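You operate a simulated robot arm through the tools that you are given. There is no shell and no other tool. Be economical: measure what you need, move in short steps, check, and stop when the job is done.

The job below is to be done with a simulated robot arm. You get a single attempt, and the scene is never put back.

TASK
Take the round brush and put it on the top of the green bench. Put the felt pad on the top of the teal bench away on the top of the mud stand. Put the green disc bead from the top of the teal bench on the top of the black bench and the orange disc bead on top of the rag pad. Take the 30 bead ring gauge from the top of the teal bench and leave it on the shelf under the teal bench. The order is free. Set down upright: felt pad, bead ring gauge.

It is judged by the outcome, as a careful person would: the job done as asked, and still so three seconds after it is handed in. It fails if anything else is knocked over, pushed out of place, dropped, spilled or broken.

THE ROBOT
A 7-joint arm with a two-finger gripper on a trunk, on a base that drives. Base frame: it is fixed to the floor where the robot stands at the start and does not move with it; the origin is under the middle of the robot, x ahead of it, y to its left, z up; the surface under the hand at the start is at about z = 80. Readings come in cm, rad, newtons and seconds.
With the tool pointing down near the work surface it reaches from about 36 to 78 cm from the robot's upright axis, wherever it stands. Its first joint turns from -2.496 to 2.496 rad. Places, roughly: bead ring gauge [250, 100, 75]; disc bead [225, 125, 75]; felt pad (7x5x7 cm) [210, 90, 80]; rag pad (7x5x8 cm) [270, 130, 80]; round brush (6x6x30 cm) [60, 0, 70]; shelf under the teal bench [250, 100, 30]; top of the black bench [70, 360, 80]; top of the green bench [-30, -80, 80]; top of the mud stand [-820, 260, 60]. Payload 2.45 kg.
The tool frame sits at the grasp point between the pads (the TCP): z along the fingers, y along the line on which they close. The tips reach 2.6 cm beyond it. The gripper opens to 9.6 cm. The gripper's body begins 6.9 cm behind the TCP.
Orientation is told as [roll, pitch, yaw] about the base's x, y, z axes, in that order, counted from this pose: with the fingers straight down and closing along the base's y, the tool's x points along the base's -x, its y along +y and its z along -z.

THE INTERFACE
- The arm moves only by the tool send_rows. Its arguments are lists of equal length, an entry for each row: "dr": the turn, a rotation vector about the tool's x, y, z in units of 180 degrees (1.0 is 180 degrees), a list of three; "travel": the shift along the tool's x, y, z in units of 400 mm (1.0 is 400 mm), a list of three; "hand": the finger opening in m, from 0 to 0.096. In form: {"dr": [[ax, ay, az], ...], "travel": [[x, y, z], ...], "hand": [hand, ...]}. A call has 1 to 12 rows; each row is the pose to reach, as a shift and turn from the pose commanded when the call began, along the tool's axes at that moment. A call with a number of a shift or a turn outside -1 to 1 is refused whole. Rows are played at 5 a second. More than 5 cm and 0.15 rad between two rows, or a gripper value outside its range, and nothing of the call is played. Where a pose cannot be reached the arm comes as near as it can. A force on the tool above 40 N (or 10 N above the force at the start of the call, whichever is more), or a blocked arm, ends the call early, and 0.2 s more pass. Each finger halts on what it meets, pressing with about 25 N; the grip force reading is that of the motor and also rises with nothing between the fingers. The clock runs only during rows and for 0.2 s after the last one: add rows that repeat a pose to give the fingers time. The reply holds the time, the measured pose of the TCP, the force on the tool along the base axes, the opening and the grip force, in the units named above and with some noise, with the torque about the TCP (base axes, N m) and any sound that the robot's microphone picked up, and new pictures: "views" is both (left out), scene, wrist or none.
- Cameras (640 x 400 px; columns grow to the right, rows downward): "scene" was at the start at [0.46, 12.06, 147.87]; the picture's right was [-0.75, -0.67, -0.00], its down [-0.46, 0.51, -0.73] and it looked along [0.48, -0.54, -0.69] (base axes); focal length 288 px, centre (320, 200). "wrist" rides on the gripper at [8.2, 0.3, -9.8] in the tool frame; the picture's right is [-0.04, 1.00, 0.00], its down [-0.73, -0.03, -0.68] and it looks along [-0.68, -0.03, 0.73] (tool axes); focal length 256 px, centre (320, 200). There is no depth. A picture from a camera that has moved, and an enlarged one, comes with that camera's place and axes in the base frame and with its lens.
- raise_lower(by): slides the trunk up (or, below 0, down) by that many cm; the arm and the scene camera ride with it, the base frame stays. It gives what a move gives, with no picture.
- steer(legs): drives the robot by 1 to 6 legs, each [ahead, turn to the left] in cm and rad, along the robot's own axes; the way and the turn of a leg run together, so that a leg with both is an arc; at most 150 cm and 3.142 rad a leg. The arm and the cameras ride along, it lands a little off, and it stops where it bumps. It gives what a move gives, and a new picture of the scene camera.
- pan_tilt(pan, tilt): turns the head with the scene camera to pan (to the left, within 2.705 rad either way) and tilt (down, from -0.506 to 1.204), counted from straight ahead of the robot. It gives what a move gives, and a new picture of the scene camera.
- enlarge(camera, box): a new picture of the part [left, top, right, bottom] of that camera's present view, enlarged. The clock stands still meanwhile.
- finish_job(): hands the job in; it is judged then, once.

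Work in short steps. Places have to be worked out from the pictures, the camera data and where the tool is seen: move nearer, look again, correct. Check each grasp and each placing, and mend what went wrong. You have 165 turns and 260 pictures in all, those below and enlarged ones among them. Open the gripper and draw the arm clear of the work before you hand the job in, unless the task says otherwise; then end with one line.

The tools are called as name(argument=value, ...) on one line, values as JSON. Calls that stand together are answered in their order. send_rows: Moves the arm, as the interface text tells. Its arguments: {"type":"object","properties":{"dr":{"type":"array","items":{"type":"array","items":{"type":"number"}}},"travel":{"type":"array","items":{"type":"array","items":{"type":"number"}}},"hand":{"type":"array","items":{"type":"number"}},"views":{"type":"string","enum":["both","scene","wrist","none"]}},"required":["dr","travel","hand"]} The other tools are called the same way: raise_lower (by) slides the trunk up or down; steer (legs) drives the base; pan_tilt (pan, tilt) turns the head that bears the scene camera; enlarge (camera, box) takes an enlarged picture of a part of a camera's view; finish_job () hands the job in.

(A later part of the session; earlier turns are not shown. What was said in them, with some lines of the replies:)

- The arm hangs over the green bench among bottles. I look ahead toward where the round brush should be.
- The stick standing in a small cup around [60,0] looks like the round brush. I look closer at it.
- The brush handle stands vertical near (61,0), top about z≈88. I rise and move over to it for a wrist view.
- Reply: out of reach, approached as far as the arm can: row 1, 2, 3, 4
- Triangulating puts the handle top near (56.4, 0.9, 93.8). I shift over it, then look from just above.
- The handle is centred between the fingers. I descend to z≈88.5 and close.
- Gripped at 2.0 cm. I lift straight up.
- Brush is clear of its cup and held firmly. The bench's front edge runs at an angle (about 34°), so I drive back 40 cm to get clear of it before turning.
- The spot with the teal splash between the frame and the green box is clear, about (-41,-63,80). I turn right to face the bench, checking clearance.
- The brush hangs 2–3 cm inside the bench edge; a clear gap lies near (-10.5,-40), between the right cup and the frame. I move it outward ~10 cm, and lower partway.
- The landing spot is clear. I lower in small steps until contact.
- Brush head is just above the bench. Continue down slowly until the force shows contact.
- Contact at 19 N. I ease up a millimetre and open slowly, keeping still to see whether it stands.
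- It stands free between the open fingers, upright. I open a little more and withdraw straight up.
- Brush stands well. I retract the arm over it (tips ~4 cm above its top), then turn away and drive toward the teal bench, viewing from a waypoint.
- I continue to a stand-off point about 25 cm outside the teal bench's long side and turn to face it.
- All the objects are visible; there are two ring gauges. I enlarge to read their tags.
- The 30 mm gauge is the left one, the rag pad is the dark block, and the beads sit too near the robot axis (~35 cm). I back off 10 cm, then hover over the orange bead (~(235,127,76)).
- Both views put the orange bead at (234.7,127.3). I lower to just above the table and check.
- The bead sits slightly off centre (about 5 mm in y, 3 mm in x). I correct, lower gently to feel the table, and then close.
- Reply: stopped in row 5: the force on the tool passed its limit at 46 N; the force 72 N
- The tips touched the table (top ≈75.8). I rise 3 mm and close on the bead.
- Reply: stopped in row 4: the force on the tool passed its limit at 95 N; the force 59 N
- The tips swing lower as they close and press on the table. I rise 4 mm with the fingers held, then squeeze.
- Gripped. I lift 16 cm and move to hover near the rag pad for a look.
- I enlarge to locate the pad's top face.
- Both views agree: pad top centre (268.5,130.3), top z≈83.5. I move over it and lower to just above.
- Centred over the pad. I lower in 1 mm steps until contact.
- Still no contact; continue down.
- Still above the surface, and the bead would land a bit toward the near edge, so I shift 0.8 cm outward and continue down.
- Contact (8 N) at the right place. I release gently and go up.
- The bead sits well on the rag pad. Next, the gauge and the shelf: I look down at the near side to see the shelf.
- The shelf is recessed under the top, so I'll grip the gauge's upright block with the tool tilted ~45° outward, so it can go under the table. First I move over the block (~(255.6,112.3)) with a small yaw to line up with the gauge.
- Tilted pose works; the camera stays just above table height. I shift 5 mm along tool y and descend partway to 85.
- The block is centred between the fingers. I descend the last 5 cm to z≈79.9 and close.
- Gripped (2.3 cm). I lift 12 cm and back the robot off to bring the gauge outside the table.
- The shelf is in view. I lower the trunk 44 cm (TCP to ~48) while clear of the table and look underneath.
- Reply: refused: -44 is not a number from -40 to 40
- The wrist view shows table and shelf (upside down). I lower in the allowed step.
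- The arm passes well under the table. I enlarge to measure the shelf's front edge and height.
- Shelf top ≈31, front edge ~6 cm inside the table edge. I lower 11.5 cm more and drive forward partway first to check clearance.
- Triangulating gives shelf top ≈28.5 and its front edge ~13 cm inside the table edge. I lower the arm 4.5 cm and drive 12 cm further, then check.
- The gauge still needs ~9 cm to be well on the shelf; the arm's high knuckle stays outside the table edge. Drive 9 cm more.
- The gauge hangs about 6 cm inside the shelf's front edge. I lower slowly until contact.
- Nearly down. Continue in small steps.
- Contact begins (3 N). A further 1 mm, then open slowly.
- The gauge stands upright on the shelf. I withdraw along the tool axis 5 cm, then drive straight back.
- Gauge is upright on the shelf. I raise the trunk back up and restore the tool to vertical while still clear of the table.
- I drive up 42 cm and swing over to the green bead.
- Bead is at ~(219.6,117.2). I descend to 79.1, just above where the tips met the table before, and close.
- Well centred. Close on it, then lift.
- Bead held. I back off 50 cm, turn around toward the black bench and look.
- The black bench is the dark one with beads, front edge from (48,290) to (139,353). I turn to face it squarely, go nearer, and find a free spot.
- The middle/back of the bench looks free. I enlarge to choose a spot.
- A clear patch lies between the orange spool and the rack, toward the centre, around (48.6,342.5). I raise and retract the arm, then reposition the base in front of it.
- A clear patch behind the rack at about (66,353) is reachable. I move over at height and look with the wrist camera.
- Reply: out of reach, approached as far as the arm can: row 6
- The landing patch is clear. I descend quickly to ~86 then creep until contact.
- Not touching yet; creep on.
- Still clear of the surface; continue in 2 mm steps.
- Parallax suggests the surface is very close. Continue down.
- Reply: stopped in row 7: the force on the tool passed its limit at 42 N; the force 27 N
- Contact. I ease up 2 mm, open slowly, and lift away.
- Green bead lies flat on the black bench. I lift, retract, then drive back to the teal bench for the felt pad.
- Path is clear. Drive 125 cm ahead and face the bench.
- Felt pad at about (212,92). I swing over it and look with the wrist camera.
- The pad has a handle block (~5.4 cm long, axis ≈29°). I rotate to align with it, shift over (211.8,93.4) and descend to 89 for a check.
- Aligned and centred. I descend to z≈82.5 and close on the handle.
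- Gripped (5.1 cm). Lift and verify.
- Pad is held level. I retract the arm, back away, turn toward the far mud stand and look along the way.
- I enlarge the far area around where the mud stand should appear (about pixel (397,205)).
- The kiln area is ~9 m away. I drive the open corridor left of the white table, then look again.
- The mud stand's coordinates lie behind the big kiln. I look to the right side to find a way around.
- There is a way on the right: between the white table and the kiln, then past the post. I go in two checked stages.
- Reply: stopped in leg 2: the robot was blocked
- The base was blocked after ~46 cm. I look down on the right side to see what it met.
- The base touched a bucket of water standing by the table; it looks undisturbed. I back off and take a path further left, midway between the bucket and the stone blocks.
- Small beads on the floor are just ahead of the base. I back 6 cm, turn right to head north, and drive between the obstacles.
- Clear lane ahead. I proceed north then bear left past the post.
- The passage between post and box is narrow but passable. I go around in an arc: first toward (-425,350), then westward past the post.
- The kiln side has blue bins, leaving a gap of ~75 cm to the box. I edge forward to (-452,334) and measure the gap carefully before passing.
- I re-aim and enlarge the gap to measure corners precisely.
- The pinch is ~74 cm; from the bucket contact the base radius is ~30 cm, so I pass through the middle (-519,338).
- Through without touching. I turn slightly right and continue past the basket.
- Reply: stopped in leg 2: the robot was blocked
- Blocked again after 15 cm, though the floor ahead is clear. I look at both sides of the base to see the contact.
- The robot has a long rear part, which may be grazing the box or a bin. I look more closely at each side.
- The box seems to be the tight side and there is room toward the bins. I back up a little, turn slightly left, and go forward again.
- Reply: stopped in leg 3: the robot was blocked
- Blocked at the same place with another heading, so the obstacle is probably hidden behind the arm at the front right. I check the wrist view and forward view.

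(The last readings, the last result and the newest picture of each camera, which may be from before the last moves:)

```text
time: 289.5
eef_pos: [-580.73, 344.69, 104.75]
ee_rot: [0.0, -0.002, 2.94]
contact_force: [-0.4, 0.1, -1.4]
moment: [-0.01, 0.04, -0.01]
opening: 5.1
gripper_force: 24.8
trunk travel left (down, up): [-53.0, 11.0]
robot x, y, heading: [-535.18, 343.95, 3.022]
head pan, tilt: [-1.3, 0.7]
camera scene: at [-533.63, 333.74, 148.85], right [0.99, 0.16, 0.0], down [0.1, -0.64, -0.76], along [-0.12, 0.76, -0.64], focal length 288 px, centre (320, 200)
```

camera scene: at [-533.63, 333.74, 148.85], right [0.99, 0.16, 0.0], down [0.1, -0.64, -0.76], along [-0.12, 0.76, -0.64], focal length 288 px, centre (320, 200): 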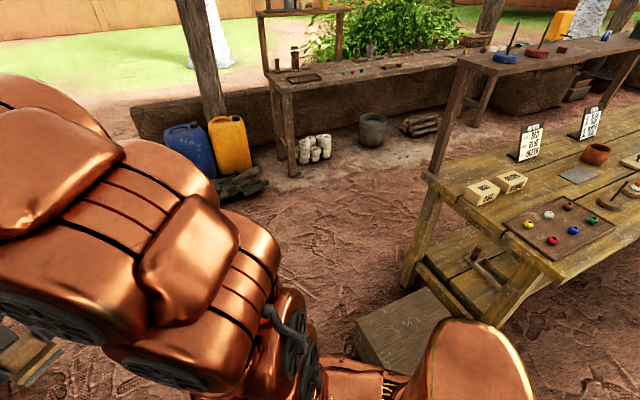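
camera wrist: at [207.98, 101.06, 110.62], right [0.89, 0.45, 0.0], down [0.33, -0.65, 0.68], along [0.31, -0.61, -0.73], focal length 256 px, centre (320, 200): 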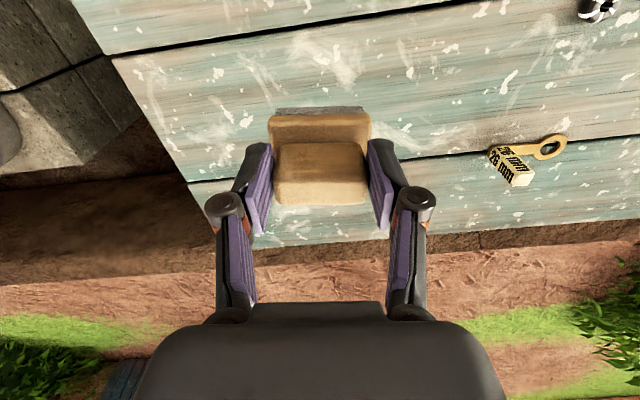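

The right rear of the base is what meets the box; there is ~13 cm spare on the bin side. I back up 35 cm, shift a few cm left, straighten parallel to the bins, and go on.

steer(legs=[[-35, 0], [0, 0.34], [22, 0], [0, -0.46], [30, 0]])

pan_tilt(pan=0.9, tilt=1.1)

```text
time: 296.3
eef_pos: [-575.45, 342.24, 104.81]
ee_rot: [0.001, 0.0, 2.856]
contact_force: [0.0, 0.1, -0.6]
moment: [-0.05, -0.05, -0.02]
opening: 5.12
gripper_force: 25.2
trunk travel left (down, up): [-53.0, 11.0]
robot x, y, heading: [-530.14, 338.0, 2.94]
head pan, tilt: [-1.3, 0.7]
stopped in leg 5: the robot was blocked; the commanded pose is now the measured one
camera scene: at [-529.41, 327.57, 148.85], right [1.0, 0.07, 0.0], down [0.05, -0.64, -0.76], along [-0.05, 0.76, -0.64], focal length 288 px, centre (320, 200)
```

scene: 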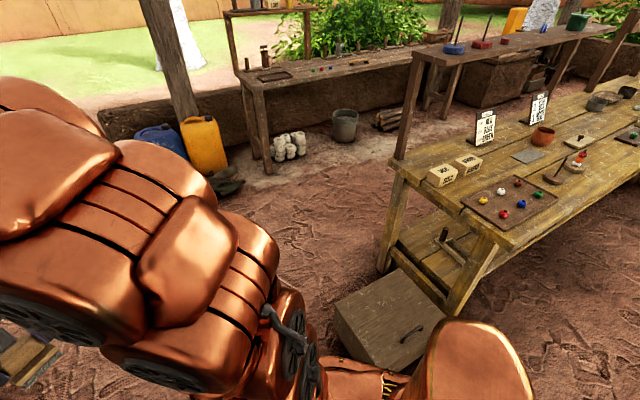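

```text
time: 298.4
eef_pos: [-575.38, 342.26, 104.75]
ee_rot: [0.0, -0.001, 2.855]
contact_force: [0.0, 0.7, -0.5]
moment: [0.02, -0.03, 0.0]
opening: 5.1
gripper_force: 25.2
trunk travel left (down, up): [-53.0, 11.0]
robot x, y, heading: [-529.75, 337.75, 2.943]
head pan, tilt: [0.901, 1.1]
camera scene: at [-533.64, 315.01, 145.85], right [-0.65, 0.76, 0.0], down [0.68, 0.57, -0.45], along [-0.35, -0.29, -0.89], focal length 288 px, centre (320, 200)
```

scene: 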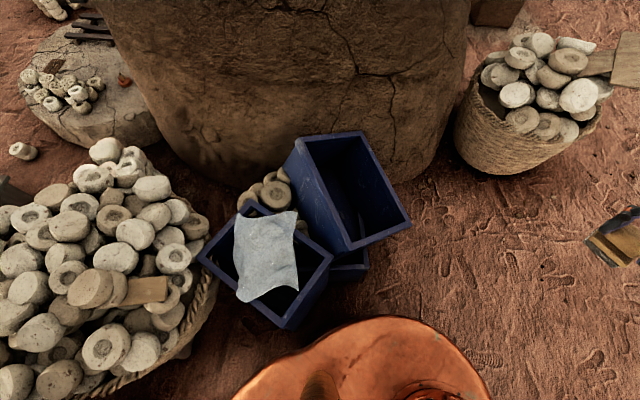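

The stops fit a base of ~35 cm effective radius centred ~10 cm behind the axis, so the gap leaves ~2 cm each side. I back 20 cm, line up exactly through the middle (heading ≈2.78), and creep forward.

steer(legs=[[-20, 0]])

```text
time: 299.9
eef_pos: [-555.9, 338.22, 104.77]
ee_rot: [0.0, 0.001, 2.857]
contact_force: [0.0, -0.2, -1.5]
moment: [-0.01, -0.01, -0.02]
opening: 5.11
gripper_force: 24.7
trunk travel left (down, up): [-53.0, 11.0]
robot x, y, heading: [-510.3, 333.93, 2.947]
head pan, tilt: [0.901, 1.1]
camera scene: at [-514.01, 311.07, 145.85], right [-0.65, 0.76, 0.0], down [0.68, 0.58, -0.45], along [-0.35, -0.29, -0.89], focal length 288 px, centre (320, 200)
```

scene: 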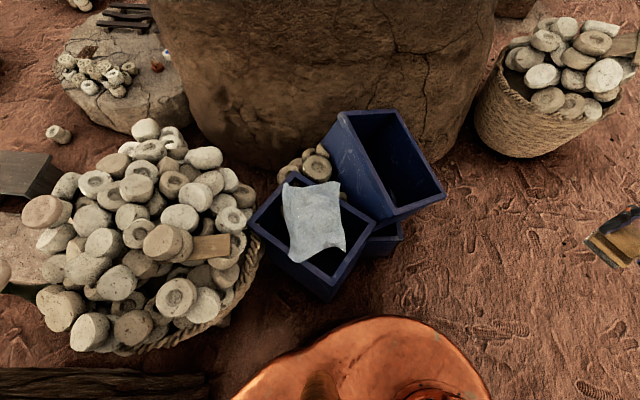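

Bins unmoved. Align to 2.78 and creep forward.

steer(legs=[[0, -0.165], [40, 0]])

```text
time: 302.6
eef_pos: [-580.48, 353.69, 104.76]
ee_rot: [-0.001, 0.0, 2.741]
contact_force: [0.2, -0.2, -0.6]
moment: [-0.06, -0.01, 0.01]
opening: 5.1
gripper_force: 25.1
trunk travel left (down, up): [-53.0, 11.0]
robot x, y, heading: [-535.83, 344.27, 2.841]
head pan, tilt: [0.901, 1.1]
stopped in leg 2: the robot was blocked; the commanded pose is now the measured one
camera scene: at [-541.59, 322.17, 145.85], right [-0.57, 0.82, 0.0], down [0.73, 0.51, -0.45], along [-0.37, -0.26, -0.89], focal length 288 px, centre (320, 200)
```

scene: 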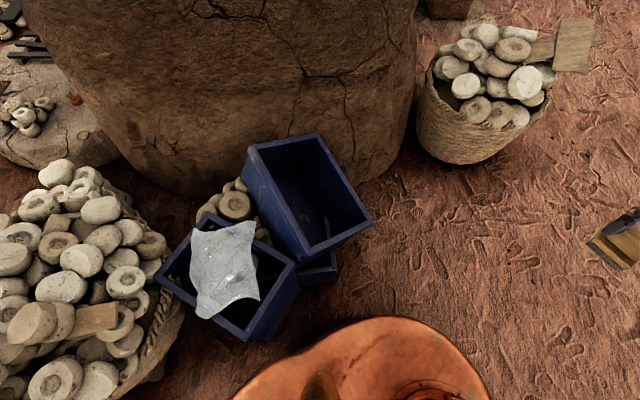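

I still need to see what is touching on the right; one closer look there.

pan_tilt(pan=-1.75, tilt=0.95)

enlarge(camera="scene", box=[180, 150, 460, 325])

```text
time: 304.9
eef_pos: [-580.5, 353.82, 104.93]
ee_rot: [0.001, 0.0, 2.739]
contact_force: [-0.3, 0.2, -1.0]
moment: [0.0, -0.02, -0.04]
opening: 5.15
gripper_force: 25.0
trunk travel left (down, up): [-53.0, 11.0]
robot x, y, heading: [-535.25, 344.58, 2.842]
head pan, tilt: [-1.751, 0.949]
camera scene: at [-533.05, 332.2, 146.87], right [0.89, -0.46, 0.0], down [-0.37, -0.72, -0.58], along [0.27, 0.52, -0.81], focal length 288 px, centre (320, 200)
```

scene: 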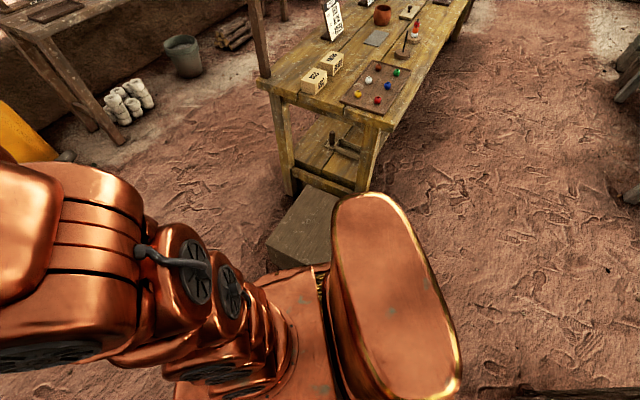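

```text
2.29 times, centred on (320, 238) of scene
camera zoom: at [-533.05, 332.2, 146.87], right [0.89, -0.46, 0.0], down [-0.37, -0.72, -0.58], along [0.27, 0.52, -0.81], focal length 657 px, centre (320, 114)
```

zoom: 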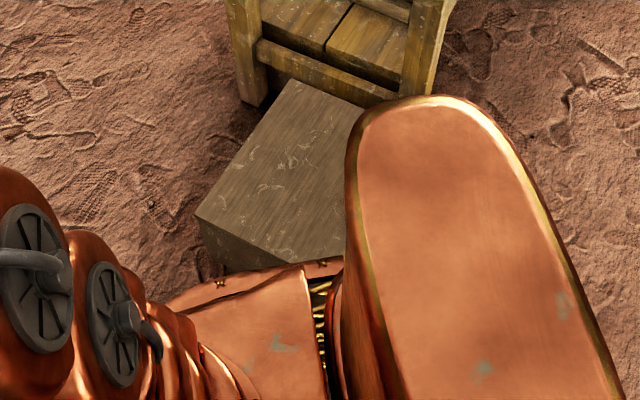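

The gap is too tight for the base; I leave it and take the wider southern way round the kiln. First reverse out along the way I came.

steer(legs=[[-35, 0], [0, 0.47], [-80, 0], [0, 2.0], [98, 0], [0, -0.63]])

```text
time: 323.7
eef_pos: [-366.43, 219.03, 104.76]
ee_rot: [0.001, -0.001, -1.722]
contact_force: [-0.4, -1.3, -1.5]
moment: [0.06, -0.04, 0.0]
opening: 5.13
gripper_force: 25.1
trunk travel left (down, up): [-53.0, 11.0]
robot x, y, heading: [-368.69, 264.18, -1.62]
head pan, tilt: [-1.751, 0.949]
camera scene: at [-357.22, 270.35, 146.87], right [0.23, 0.97, 0.0], down [0.79, -0.18, -0.58], along [-0.57, 0.13, -0.81], focal length 288 px, centre (320, 200)
```

scene: 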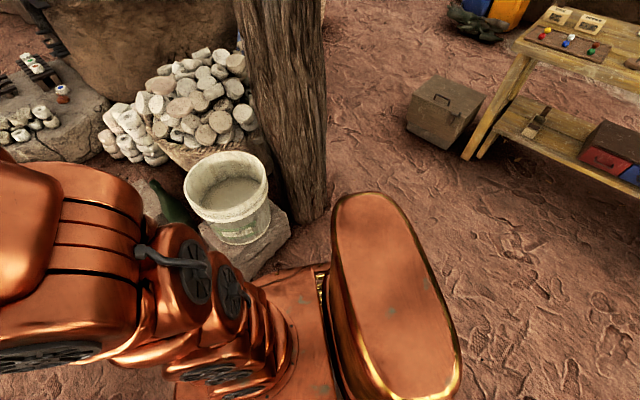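

Back out safely. Now south through the same lane and toward the stone bench corridor.

steer(legs=[[0, 0.028], [150, 0], [54, 0], [0, -0.13], [100, 0], [0, -0.85]])

pan_tilt(pan=0.0, tilt=0.5)

```text
time: 341.9
eef_pos: [-425.73, -68.01, 104.74]
ee_rot: [0.0, 0.0, -2.685]
contact_force: [1.0, 0.4, -0.5]
moment: [0.01, -0.04, -0.03]
opening: 5.14
gripper_force: 24.6
trunk travel left (down, up): [-53.0, 11.0]
robot x, y, heading: [-389.74, -40.26, -2.581]
head pan, tilt: [-1.751, 0.949]
camera scene: at [-378.49, -46.14, 146.88], right [0.93, 0.37, 0.0], down [0.3, -0.75, -0.58], along [-0.22, 0.54, -0.81], focal length 288 px, centre (320, 200)
```

scene: 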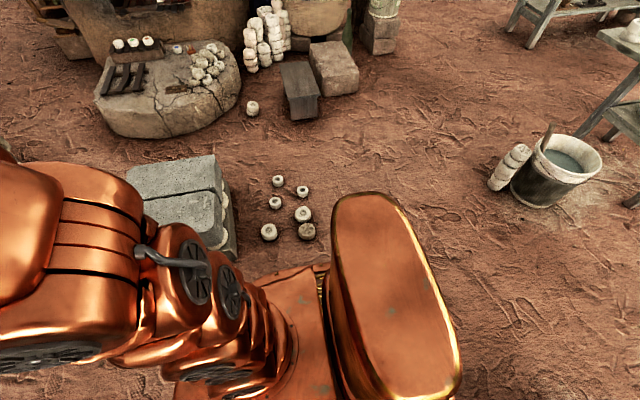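

```text
time: 343.6
eef_pos: [-425.94, -67.89, 104.76]
ee_rot: [0.001, -0.001, -2.685]
contact_force: [0.7, -1.2, -0.6]
moment: [-0.01, -0.03, -0.03]
opening: 5.09
gripper_force: 25.0
trunk travel left (down, up): [-53.0, 11.0]
robot x, y, heading: [-389.18, -40.33, -2.581]
head pan, tilt: [0.0, 0.499]
camera scene: at [-383.49, -57.73, 150.62], right [-0.53, 0.85, 0.0], down [0.41, 0.25, -0.88], along [-0.74, -0.47, -0.48], focal length 288 px, centre (320, 200)
```

scene: 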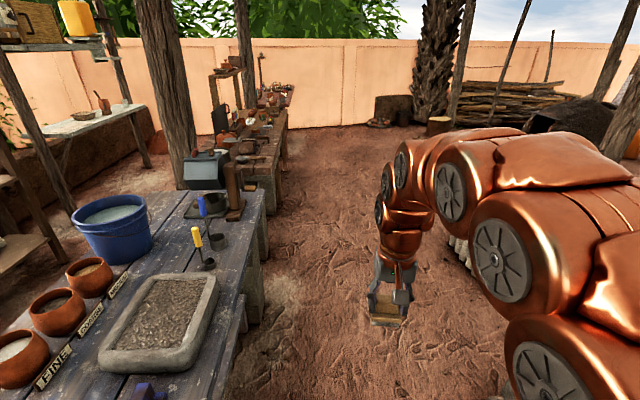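

Corridor is clear. Continue along it past the brick stack.

steer(legs=[[0, -0.066], [126, 0], [0, -0.285], [143, 0], [0, -1.1]])

pan_tilt(pan=0.1, tilt=0.45)

```text
time: 360.9
eef_pos: [-674.24, -98.72, 104.82]
ee_rot: [-0.001, 0.0, 2.164]
contact_force: [0.0, -0.3, -1.0]
moment: [-0.02, 0.02, 0.03]
opening: 5.11
gripper_force: 25.2
trunk travel left (down, up): [-53.0, 11.0]
robot x, y, heading: [-642.13, -130.89, 2.269]
head pan, tilt: [0.0, 0.499]
camera scene: at [-658.59, -139.27, 150.62], right [0.77, 0.64, 0.0], down [0.31, -0.37, -0.88], along [-0.56, 0.67, -0.48], focal length 288 px, centre (320, 200)
```

scene: 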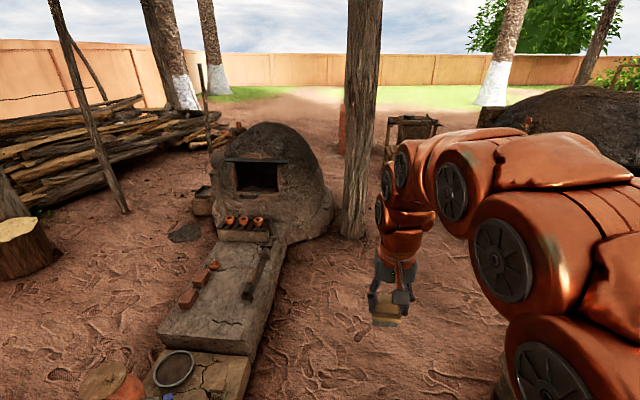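

```text
time: 361.6
eef_pos: [-674.33, -98.78, 104.75]
ee_rot: [-0.001, 0.001, 2.161]
contact_force: [1.6, -0.5, -0.8]
moment: [0.0, 0.0, 0.01]
opening: 5.12
gripper_force: 24.2
trunk travel left (down, up): [-53.0, 11.0]
robot x, y, heading: [-641.82, -130.68, 2.267]
head pan, tilt: [0.099, 0.45]
camera scene: at [-659.32, -139.82, 151.07], right [0.7, 0.71, 0.0], down [0.31, -0.3, -0.9], along [-0.64, 0.63, -0.44], focal length 288 px, centre (320, 200)
```

scene: 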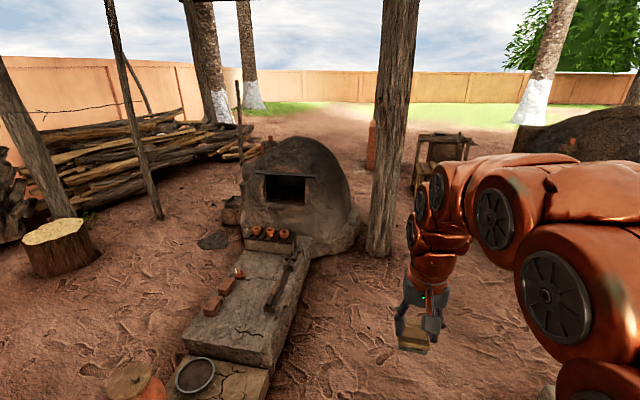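

I can see the small kiln, its hearth and the post; the gap I need is between that post and the big kiln. Move up to (-702,45) and look closely.

steer(legs=[[0, -0.1], [86, 0], [0, -0.48], [104, 0], [0, 0.8]])

pan_tilt(pan=0.0, tilt=0.75)

```text
time: 375.1
eef_pos: [-747.25, 66.53, 104.78]
ee_rot: [0.0, 0.0, 2.404]
contact_force: [0.0, -0.1, -0.1]
moment: [0.0, -0.01, 0.0]
opening: 5.12
gripper_force: 25.3
trunk travel left (down, up): [-53.0, 11.0]
robot x, y, heading: [-707.93, 42.92, 2.511]
head pan, tilt: [0.099, 0.45]
camera scene: at [-722.76, 30.29, 151.07], right [0.51, 0.86, 0.0], down [0.38, -0.22, -0.9], along [-0.78, 0.46, -0.44], focal length 288 px, centre (320, 200)
```

scene: 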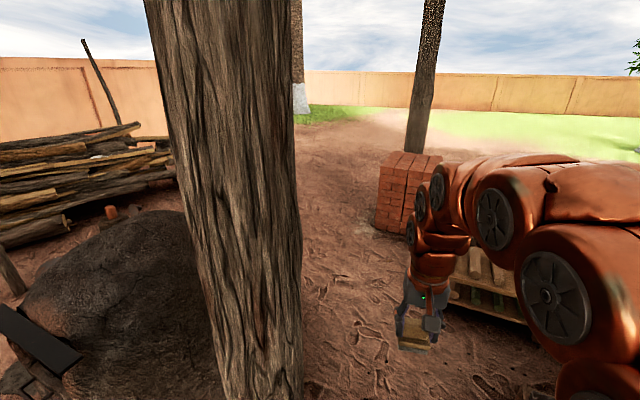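

```text
time: 375.9
eef_pos: [-747.17, 66.61, 104.74]
ee_rot: [0.001, -0.001, 2.405]
contact_force: [-0.4, 0.8, -0.9]
moment: [-0.04, 0.02, 0.0]
opening: 5.13
gripper_force: 24.9
trunk travel left (down, up): [-53.0, 11.0]
robot x, y, heading: [-708.1, 43.1, 2.508]
head pan, tilt: [0.0, 0.75]
camera scene: at [-721.54, 30.52, 148.43], right [0.59, 0.81, 0.0], down [0.55, -0.4, -0.73], along [-0.59, 0.43, -0.68], focal length 288 px, centre (320, 200)
```

scene: 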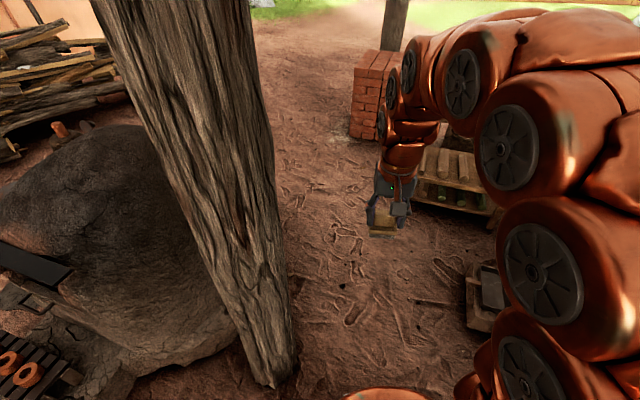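

The brown shelf-stand ahead right matches the mud stand's place. I pass between the post and the cart by the kiln, aiming for the middle, and then face the stand.

steer(legs=[[0, -0.333], [35, 0], [0, 0.373], [42, 0], [0, -0.5]])

pan_tilt(pan=-0.1, tilt=0.7)

```text
time: 383.9
eef_pos: [-787.66, 134.21, 104.79]
ee_rot: [0.0, 0.0, 1.946]
contact_force: [0.4, -0.7, -1.2]
moment: [-0.01, 0.01, 0.0]
opening: 5.14
gripper_force: 25.2
trunk travel left (down, up): [-53.0, 11.0]
robot x, y, heading: [-763.39, 96.18, 2.043]
head pan, tilt: [0.0, 0.75]
camera scene: at [-780.74, 90.36, 148.43], right [0.89, 0.46, 0.0], down [0.31, -0.61, -0.73], along [-0.34, 0.65, -0.68], focal length 288 px, centre (320, 200)
```

scene: 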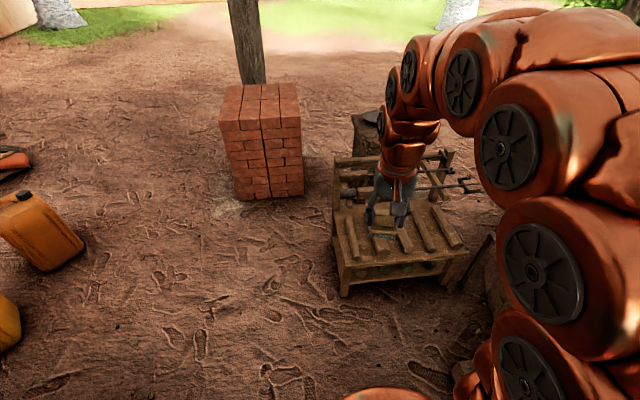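

```text
time: 384.6
eef_pos: [-787.69, 134.11, 104.79]
ee_rot: [0.0, 0.001, 1.943]
contact_force: [-0.2, 0.0, -0.6]
moment: [-0.01, -0.01, -0.03]
opening: 5.13
gripper_force: 25.0
trunk travel left (down, up): [-53.0, 11.0]
robot x, y, heading: [-762.74, 95.5, 2.046]
head pan, tilt: [-0.099, 0.7]
camera scene: at [-780.06, 90.9, 148.85], right [0.93, 0.37, 0.0], down [0.24, -0.6, -0.76], along [-0.28, 0.71, -0.64], focal length 288 px, centre (320, 200)
```

scene: 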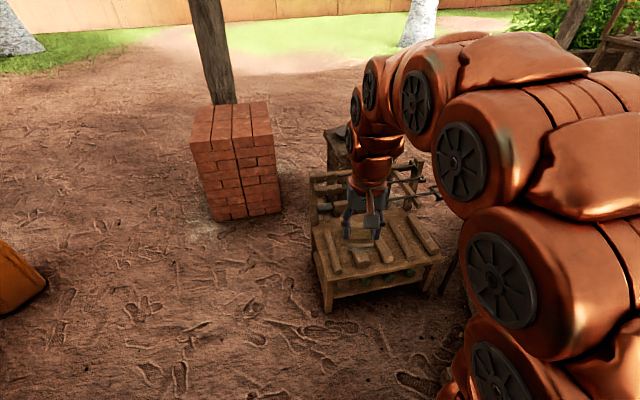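

The brown box behind the wooden frame is the mud stand (~(-830,255)). Its free side is the north-west, so I drive around the brick pile: first west past the jerrycans.

steer(legs=[[0, 0.785], [143, 0], [0, -0.175], [96, 0], [0, -0.85]])

pan_tilt(pan=0.0, tilt=0.45)

```text
time: 401.4
eef_pos: [-1001.85, 223.42, 104.79]
ee_rot: [0.001, -0.001, 1.722]
contact_force: [0.5, 0.2, -0.6]
moment: [-0.01, 0.02, 0.04]
opening: 5.15
gripper_force: 25.3
trunk travel left (down, up): [-53.0, 11.0]
robot x, y, heading: [-986.19, 180.37, 1.824]
head pan, tilt: [-0.099, 0.7]
camera scene: at [-1004.0, 179.43, 148.85], right [0.99, 0.15, 0.0], down [0.1, -0.64, -0.76], along [-0.12, 0.76, -0.64], focal length 288 px, centre (320, 200)
```

scene: 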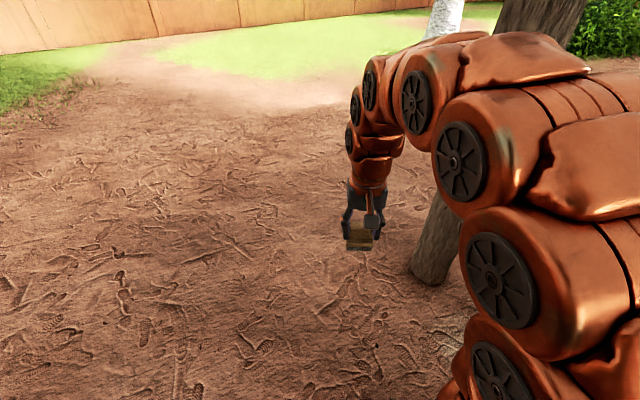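

```text
time: 402.1
eef_pos: [-1001.73, 223.3, 104.85]
ee_rot: [-0.002, 0.0, 1.722]
contact_force: [-0.1, -0.3, -1.6]
moment: [0.0, 0.01, -0.01]
opening: 5.09
gripper_force: 25.0
trunk travel left (down, up): [-53.0, 11.0]
robot x, y, heading: [-986.23, 180.27, 1.829]
head pan, tilt: [0.0, 0.45]
camera scene: at [-1005.01, 179.93, 151.06], right [0.97, 0.25, 0.0], down [0.11, -0.42, -0.9], along [-0.23, 0.87, -0.44], focal length 288 px, centre (320, 200)
```

scene: 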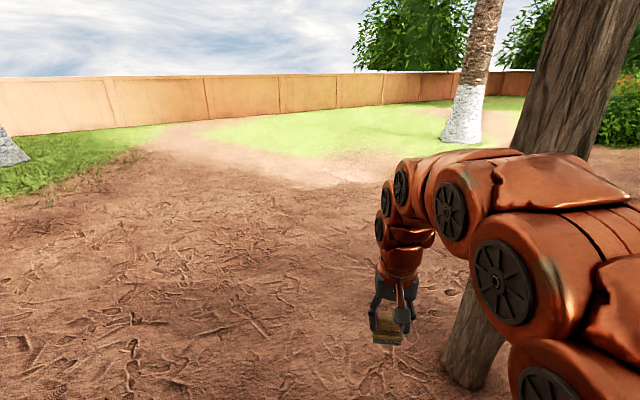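

Open ground ahead. I continue around the post and turn back toward the stand.

steer(legs=[[0, -0.03], [150, 0], [0, -1.13], [89, 0], [0, -1.28]])

pan_tilt(pan=0.1, tilt=0.5)

```text
time: 420.1
eef_pos: [-912.65, 356.58, 104.72]
ee_rot: [-0.001, 0.0, -0.722]
contact_force: [-0.4, 0.4, -0.5]
moment: [0.01, 0.01, 0.03]
opening: 5.1
gripper_force: 25.1
trunk travel left (down, up): [-53.0, 11.0]
robot x, y, heading: [-952.37, 379.15, -0.619]
head pan, tilt: [0.0, 0.45]
camera scene: at [-938.34, 391.88, 151.07], right [-0.58, -0.82, 0.0], down [-0.36, 0.25, -0.9], along [0.74, -0.52, -0.44], focal length 288 px, centre (320, 200)
```

scene: 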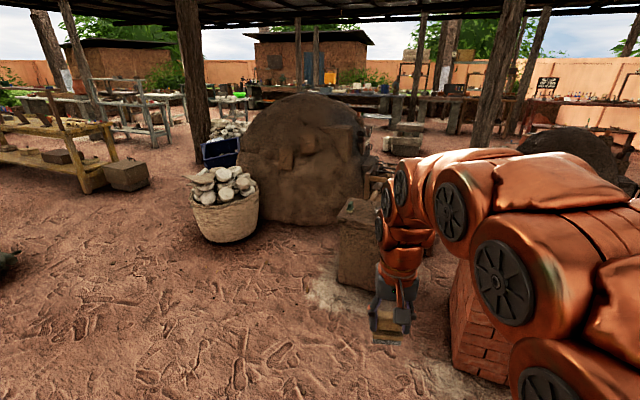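

```text
time: 420.8
eef_pos: [-912.76, 356.71, 104.84]
ee_rot: [0.001, 0.001, -0.721]
contact_force: [0.1, 0.1, -0.7]
moment: [-0.03, 0.02, -0.02]
opening: 5.12
gripper_force: 24.6
trunk travel left (down, up): [-53.0, 11.0]
robot x, y, heading: [-952.36, 379.58, -0.61]
head pan, tilt: [0.099, 0.499]
camera scene: at [-937.93, 392.69, 150.62], right [-0.49, -0.87, 0.0], down [-0.42, 0.24, -0.88], along [0.76, -0.43, -0.48], focal length 288 px, centre (320, 200)
```

scene: 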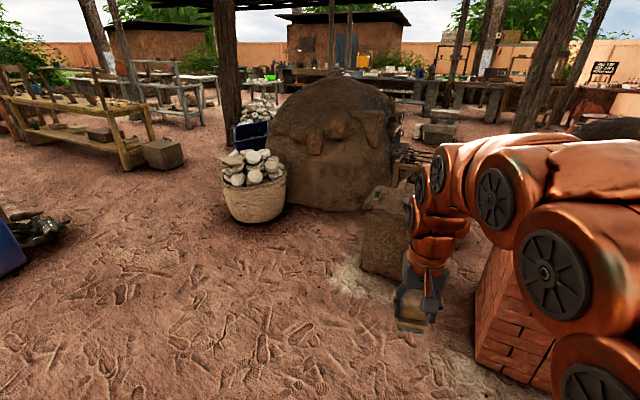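

The stand is the brown block left of the bricks, centre about (-808,262). I approach to ~95 cm from it.

steer(legs=[[0, -0.03], [92, 0], [0, -0.15]])

pan_tilt(pan=0.2, tilt=0.8)

```text
time: 426.7
eef_pos: [-843.41, 293.78, 104.77]
ee_rot: [-0.001, 0.002, -0.902]
contact_force: [-0.3, 0.0, -1.2]
moment: [0.05, 0.02, 0.0]
opening: 5.13
gripper_force: 25.3
trunk travel left (down, up): [-53.0, 11.0]
robot x, y, heading: [-878.21, 323.36, -0.799]
head pan, tilt: [0.099, 0.499]
camera scene: at [-861.55, 333.81, 150.62], right [-0.64, -0.77, 0.0], down [-0.37, 0.31, -0.88], along [0.67, -0.56, -0.48], focal length 288 px, centre (320, 200)
```

scene: 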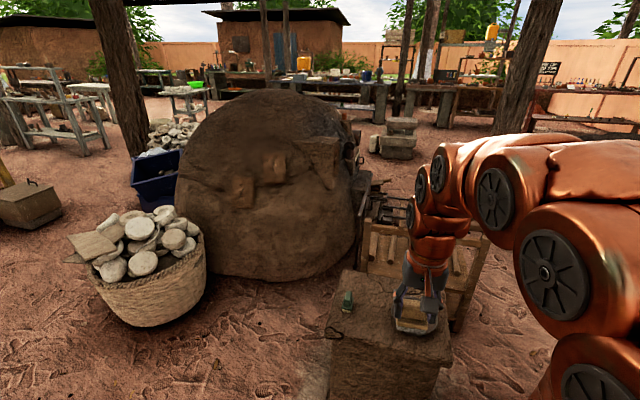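

```text
time: 427.5
eef_pos: [-843.33, 293.67, 104.81]
ee_rot: [0.0, 0.001, -0.902]
contact_force: [0.1, 0.3, -0.3]
moment: [0.01, 0.03, 0.02]
opening: 5.12
gripper_force: 24.8
trunk travel left (down, up): [-53.0, 11.0]
robot x, y, heading: [-878.1, 323.37, -0.801]
head pan, tilt: [0.201, 0.799]
camera scene: at [-861.84, 335.11, 148.03], right [-0.56, -0.83, 0.0], down [-0.59, 0.4, -0.7], along [0.58, -0.39, -0.72], focal length 288 px, centre (320, 200)
```

scene: 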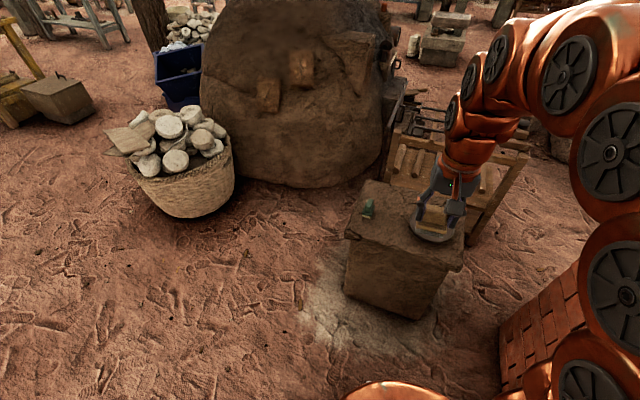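

The stand's top (~(-819,265), z≈60) carries a small teal thing and a round dish. I'll set the pad between them near (-817.5,271.5): drive 14 cm forward, extend, and look down.

steer(legs=[[14, 0]])

send_rows(dr=[[0, 0, 0], [0, 0, 0], [0, 0, 0], [0, 0, 0], [0, 0, 0]], travel=[[-0.1, 0.02, 0], [-0.2, 0.05, 0], [-0.3, 0.08, 0], [-0.4, 0.1, 0], [-0.48, 0.12, 0]], hand=[0.03, 0.03, 0.03, 0.03, 0.03], views="wrist")

```text
time: 428.8
eef_pos: [-833.68, 283.63, 104.85]
ee_rot: [0.001, 0.001, -0.906]
contact_force: [-1.0, -0.1, -0.4]
moment: [0.01, 0.0, -0.01]
opening: 5.11
gripper_force: 25.4
trunk travel left (down, up): [-53.0, 11.0]
robot x, y, heading: [-867.83, 313.48, -0.798]
head pan, tilt: [0.201, 0.799]
camera scene: at [-852.0, 324.96, 148.03], right [-0.57, -0.82, 0.0], down [-0.59, 0.41, -0.7], along [0.57, -0.39, -0.72], focal length 288 px, centre (320, 200)
```

scene: 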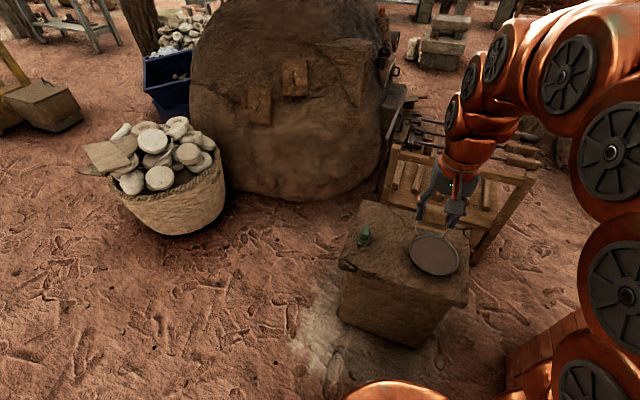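

```text
time: 430.0
eef_pos: [-817.88, 271.42, 104.9]
ee_rot: [0.0, 0.003, -0.908]
contact_force: [-0.2, 0.2, 0.4]
moment: [-0.01, -0.04, 0.01]
opening: 5.13
gripper_force: 25.3
trunk travel left (down, up): [-53.0, 11.0]
robot x, y, heading: [-868.03, 312.78, -0.802]
head pan, tilt: [0.201, 0.799]
camera wrist: at [-822.66, 278.03, 114.7], right [0.81, 0.58, 0.0], down [0.43, -0.6, 0.68], along [0.4, -0.55, -0.73], focal length 256 px, centre (320, 200)
```

wrist: 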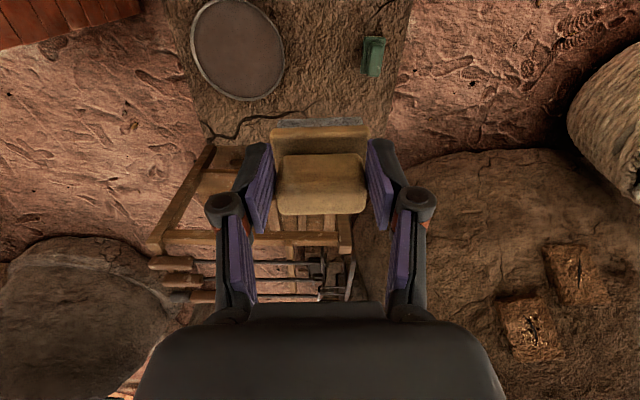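

The free gap between dish and teal thing is centred at (-814.7,268.5), ~14 cm wide. I shift there and lower the trunk 28 cm.

send_rows(dr=[[0, 0, 0], [0, 0, 0]], travel=[[-0.06, 0.01, 0], [-0.106, 0.0185, 0]], hand=[0.03, 0.03], views="none")

raise_lower(by=-28)

enlarge(camera="wrist", box=[0, 0, 640, 400])

enlarge(camera="scene", box=[320, 60, 560, 210])

```text
time: 430.6
eef_pos: [-814.64, 268.48, 104.78]
ee_rot: [0.0, 0.002, -0.907]
contact_force: [-0.4, -0.1, -1.0]
moment: [-0.04, -0.02, -0.01]
opening: 5.14
gripper_force: 25.0
trunk travel left (down, up): [-53.0, 11.0]
robot x, y, heading: [-868.28, 313.71, -0.802]
head pan, tilt: [0.201, 0.799]
```

```text
time: 433.4
eef_pos: [-814.61, 268.55, 76.87]
ee_rot: [-0.002, 0.001, -0.906]
contact_force: [0.4, 0.1, -1.4]
moment: [0.01, -0.01, 0.03]
opening: 5.13
gripper_force: 24.6
trunk travel left (down, up): [-25.0, 39.0]
robot x, y, heading: [-868.05, 313.46, -0.804]
head pan, tilt: [0.201, 0.799]
```

```text
1.00 times, centred on (320, 200) of wrist (not enlarged: the box is as wide or as high as the picture)
camera zoom: at [-819.46, 275.14, 86.74], right [0.81, 0.58, 0.0], down [0.43, -0.6, 0.68], along [0.4, -0.55, -0.73], focal length 256 px, centre (320, 200)
```

zoom: 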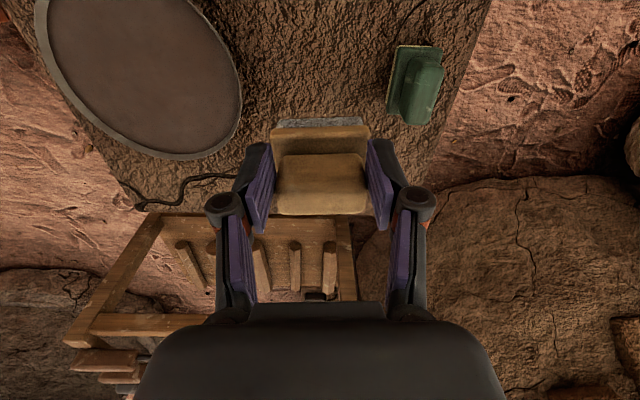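

```text
2.67 times, centred on (440, 135) of scene
camera zoom: at [-851.98, 324.94, 120.03], right [-0.57, -0.82, 0.0], down [-0.59, 0.41, -0.7], along [0.57, -0.39, -0.72], focal length 767 px, centre (0, 373)
```

zoom: 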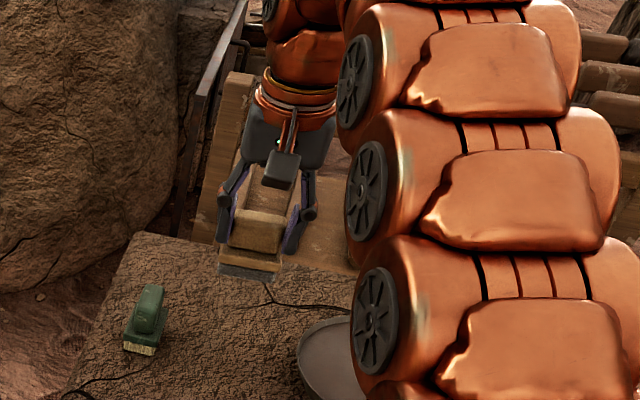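

The landing spot projects to the clear patch between dish and teal brush. I lower to ~68.5, then creep to contact.

send_rows(dr=[[0, 0, 0], [0, 0, 0], [0, 0, 0], [0, 0, 0], [0, 0, 0], [0, 0, 0], [0, 0, 0], [0, 0, 0], [0, 0, 0]], travel=[[0, 0, 0.08], [0, 0, 0.15], [0, 0, 0.18], [0, 0, 0.19], [0, 0, 0.2], [0, 0, 0.207], [0, 0, 0.214], [0, 0, 0.22], [0, 0, 0.225]], hand=[0.03, 0.03, 0.03, 0.03, 0.03, 0.03, 0.03, 0.03, 0.03], views="wrist")

```text
time: 435.4
eef_pos: [-814.68, 268.51, 67.8]
ee_rot: [0.001, 0.003, -0.905]
contact_force: [-0.1, 0.9, -0.8]
moment: [-0.01, 0.01, -0.02]
opening: 5.12
gripper_force: 24.8
trunk travel left (down, up): [-25.0, 39.0]
robot x, y, heading: [-867.86, 313.47, -0.804]
head pan, tilt: [0.201, 0.799]
camera wrist: at [-819.52, 275.17, 77.68], right [0.81, 0.58, 0.0], down [0.43, -0.6, 0.68], along [0.4, -0.55, -0.74], focal length 256 px, centre (320, 200)
```

wrist: 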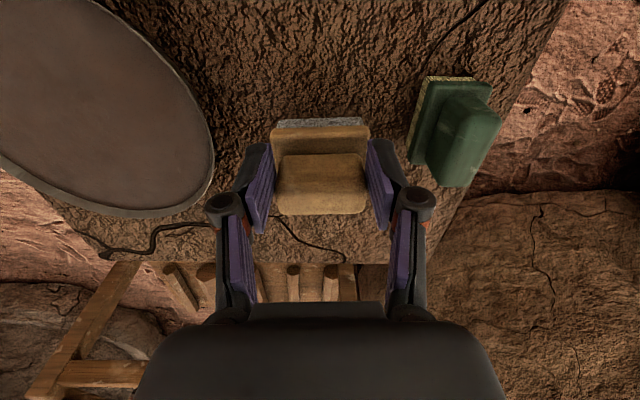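

Continue creeping down in 2 mm steps.

send_rows(dr=[[0, 0, 0], [0, 0, 0], [0, 0, 0], [0, 0, 0], [0, 0, 0], [0, 0, 0], [0, 0, 0], [0, 0, 0], [0, 0, 0], [0, 0, 0]], travel=[[0, 0, 0.005], [0, 0, 0.01], [0, 0, 0.015], [0, 0, 0.02], [0, 0, 0.025], [0, 0, 0.03], [0, 0, 0.035], [0, 0, 0.04], [0, 0, 0.045], [0, 0, 0.05]], hand=[0.03, 0.03, 0.03, 0.03, 0.03, 0.03, 0.03, 0.03, 0.03, 0.03], views="none")

```text
time: 437.6
eef_pos: [-814.62, 268.57, 65.98]
ee_rot: [0.0, 0.0, -0.904]
contact_force: [0.5, 0.0, -0.9]
moment: [-0.01, -0.02, 0.02]
opening: 5.11
gripper_force: 25.2
trunk travel left (down, up): [-25.0, 39.0]
robot x, y, heading: [-868.28, 313.05, -0.802]
head pan, tilt: [0.201, 0.799]
```

No contact yet at 66.0. Continue.

send_rows(dr=[[0, 0, 0], [0, 0, 0], [0, 0, 0], [0, 0, 0], [0, 0, 0], [0, 0, 0], [0, 0, 0], [0, 0, 0], [0, 0, 0], [0, 0, 0], [0, 0, 0]], travel=[[0, 0, 0.005], [0, 0, 0.01], [0, 0, 0.015], [0, 0, 0.02], [0, 0, 0.025], [0, 0, 0.03], [0, 0, 0.035], [0, 0, 0.04], [0, 0, 0.045], [0, 0, 0.05], [0, 0, 0.055]], hand=[0.03, 0.03, 0.03, 0.03, 0.03, 0.03, 0.03, 0.03, 0.03, 0.03, 0.03], views="wrist")

```text
time: 440.0
eef_pos: [-814.71, 268.56, 63.74]
ee_rot: [0.001, -0.002, -0.905]
contact_force: [2.1, -1.5, 17.4]
moment: [-0.15, -0.16, -0.01]
opening: 5.16
gripper_force: 25.0
trunk travel left (down, up): [-25.0, 39.0]
robot x, y, heading: [-868.22, 312.91, -0.799]
head pan, tilt: [0.201, 0.799]
camera wrist: at [-819.52, 275.16, 73.57], right [0.81, 0.59, 0.0], down [0.43, -0.6, 0.68], along [0.4, -0.55, -0.73], focal length 256 px, centre (320, 200)
```

wrist: 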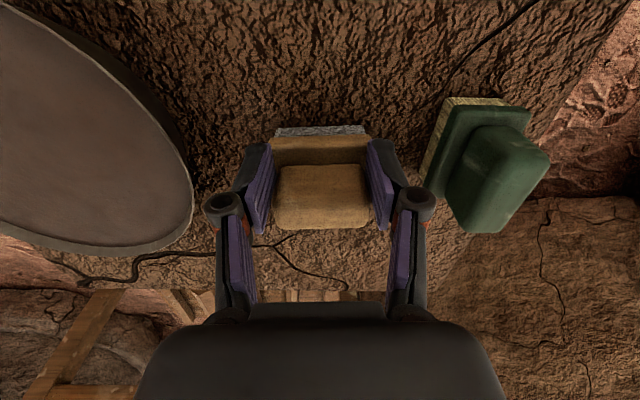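

Contact (17 N). I ease 1 mm and open slowly, then rise.

send_rows(dr=[[0, 0, 0], [0, 0, 0], [0, 0, 0], [0, 0, 0], [0, 0, 0], [0, 0, 0], [0, 0, 0], [0, 0, 0], [0, 0, 0]], travel=[[0, 0, -0.002], [0, 0, -0.002], [0, 0, -0.002], [0, 0, -0.002], [0, 0, -0.002], [0, 0, -0.03], [0, 0, -0.1], [0, 0, -0.2], [0, 0, -0.3]], hand=[0.05, 0.053, 0.057, 0.061, 0.064, 0.066, 0.066, 0.066, 0.066], views="wrist")

```text
time: 442.0
eef_pos: [-814.68, 268.52, 75.48]
ee_rot: [-0.001, 0.002, -0.908]
contact_force: [-0.4, -0.1, -0.4]
moment: [0.02, 0.02, -0.03]
opening: 6.59
gripper_force: 0.0
trunk travel left (down, up): [-25.0, 39.0]
robot x, y, heading: [-868.48, 312.9, -0.798]
head pan, tilt: [0.201, 0.799]
camera wrist: at [-819.48, 275.07, 85.44], right [0.81, 0.58, 0.0], down [0.43, -0.6, 0.68], along [0.4, -0.55, -0.74], focal length 256 px, centre (320, 200)
```

wrist: 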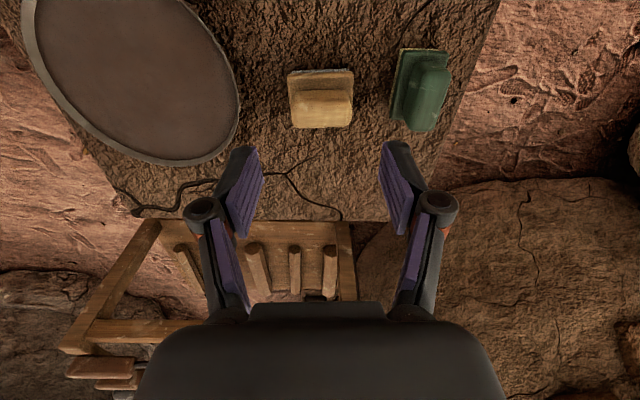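

The felt pad sits upright, clear of its neighbours. I raise the arm, back away, and take a last look.

raise_lower(by=25)

steer(legs=[[-40, 0]])

enlarge(camera="scene", box=[300, 100, 500, 225])

```text
time: 444.6
eef_pos: [-814.69, 268.47, 100.54]
ee_rot: [-0.001, 0.0, -0.906]
contact_force: [-0.4, 0.6, 0.1]
moment: [-0.02, 0.03, 0.01]
opening: 6.6
gripper_force: 0.0
trunk travel left (down, up): [-50.0, 14.0]
robot x, y, heading: [-868.22, 312.95, -0.798]
head pan, tilt: [0.201, 0.799]
```

```text
time: 447.1
eef_pos: [-842.72, 297.7, 100.55]
ee_rot: [0.0, 0.0, -0.902]
contact_force: [0.3, 0.0, 0.4]
moment: [-0.01, -0.01, 0.0]
opening: 6.59
gripper_force: 0.0
trunk travel left (down, up): [-50.0, 14.0]
robot x, y, heading: [-896.43, 342.46, -0.799]
head pan, tilt: [0.201, 0.799]
camera scene: at [-880.23, 354.05, 145.03], right [-0.56, -0.83, 0.0], down [-0.59, 0.4, -0.7], along [0.58, -0.39, -0.72], focal length 288 px, centre (320, 200)
```

scene: 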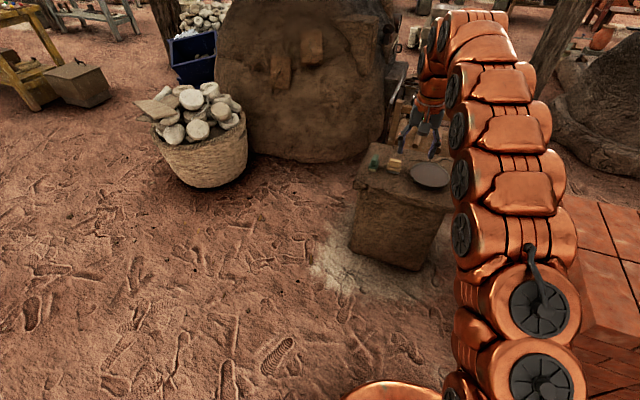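

```text
3.20 times, centred on (400, 162) of scene
camera zoom: at [-880.23, 354.05, 145.03], right [-0.56, -0.83, 0.0], down [-0.59, 0.4, -0.7], along [0.58, -0.39, -0.72], focal length 920 px, centre (64, 320)
```

zoom: 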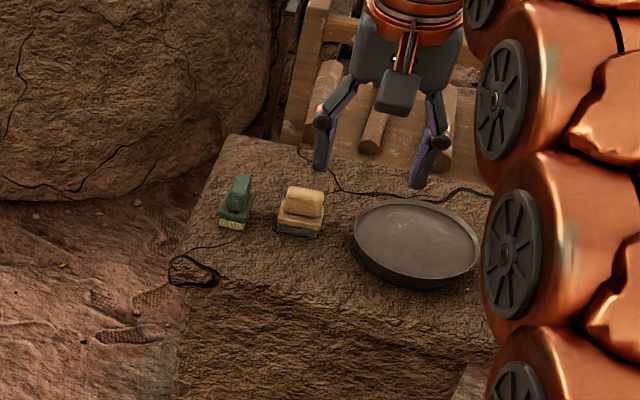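

All five items are placed, the gripper is open, and the arm is clear of the work. I hand the job in.

finish_job()

```text
The job is handed in.
```

All five placements are done and the job is handed in: the brush is on the green bench, the felt pad on the mud stand, the green bead on the black bench, the orange bead on the rag pad, and the 30 mm gauge on the teal bench's shelf. On the way to the mud stand, the base bumped a water bucket and was stopped four times at the gap between the blue bins and a wooden box; the bucket and bins looked undisturbed, but my view of the box was partly blocked.
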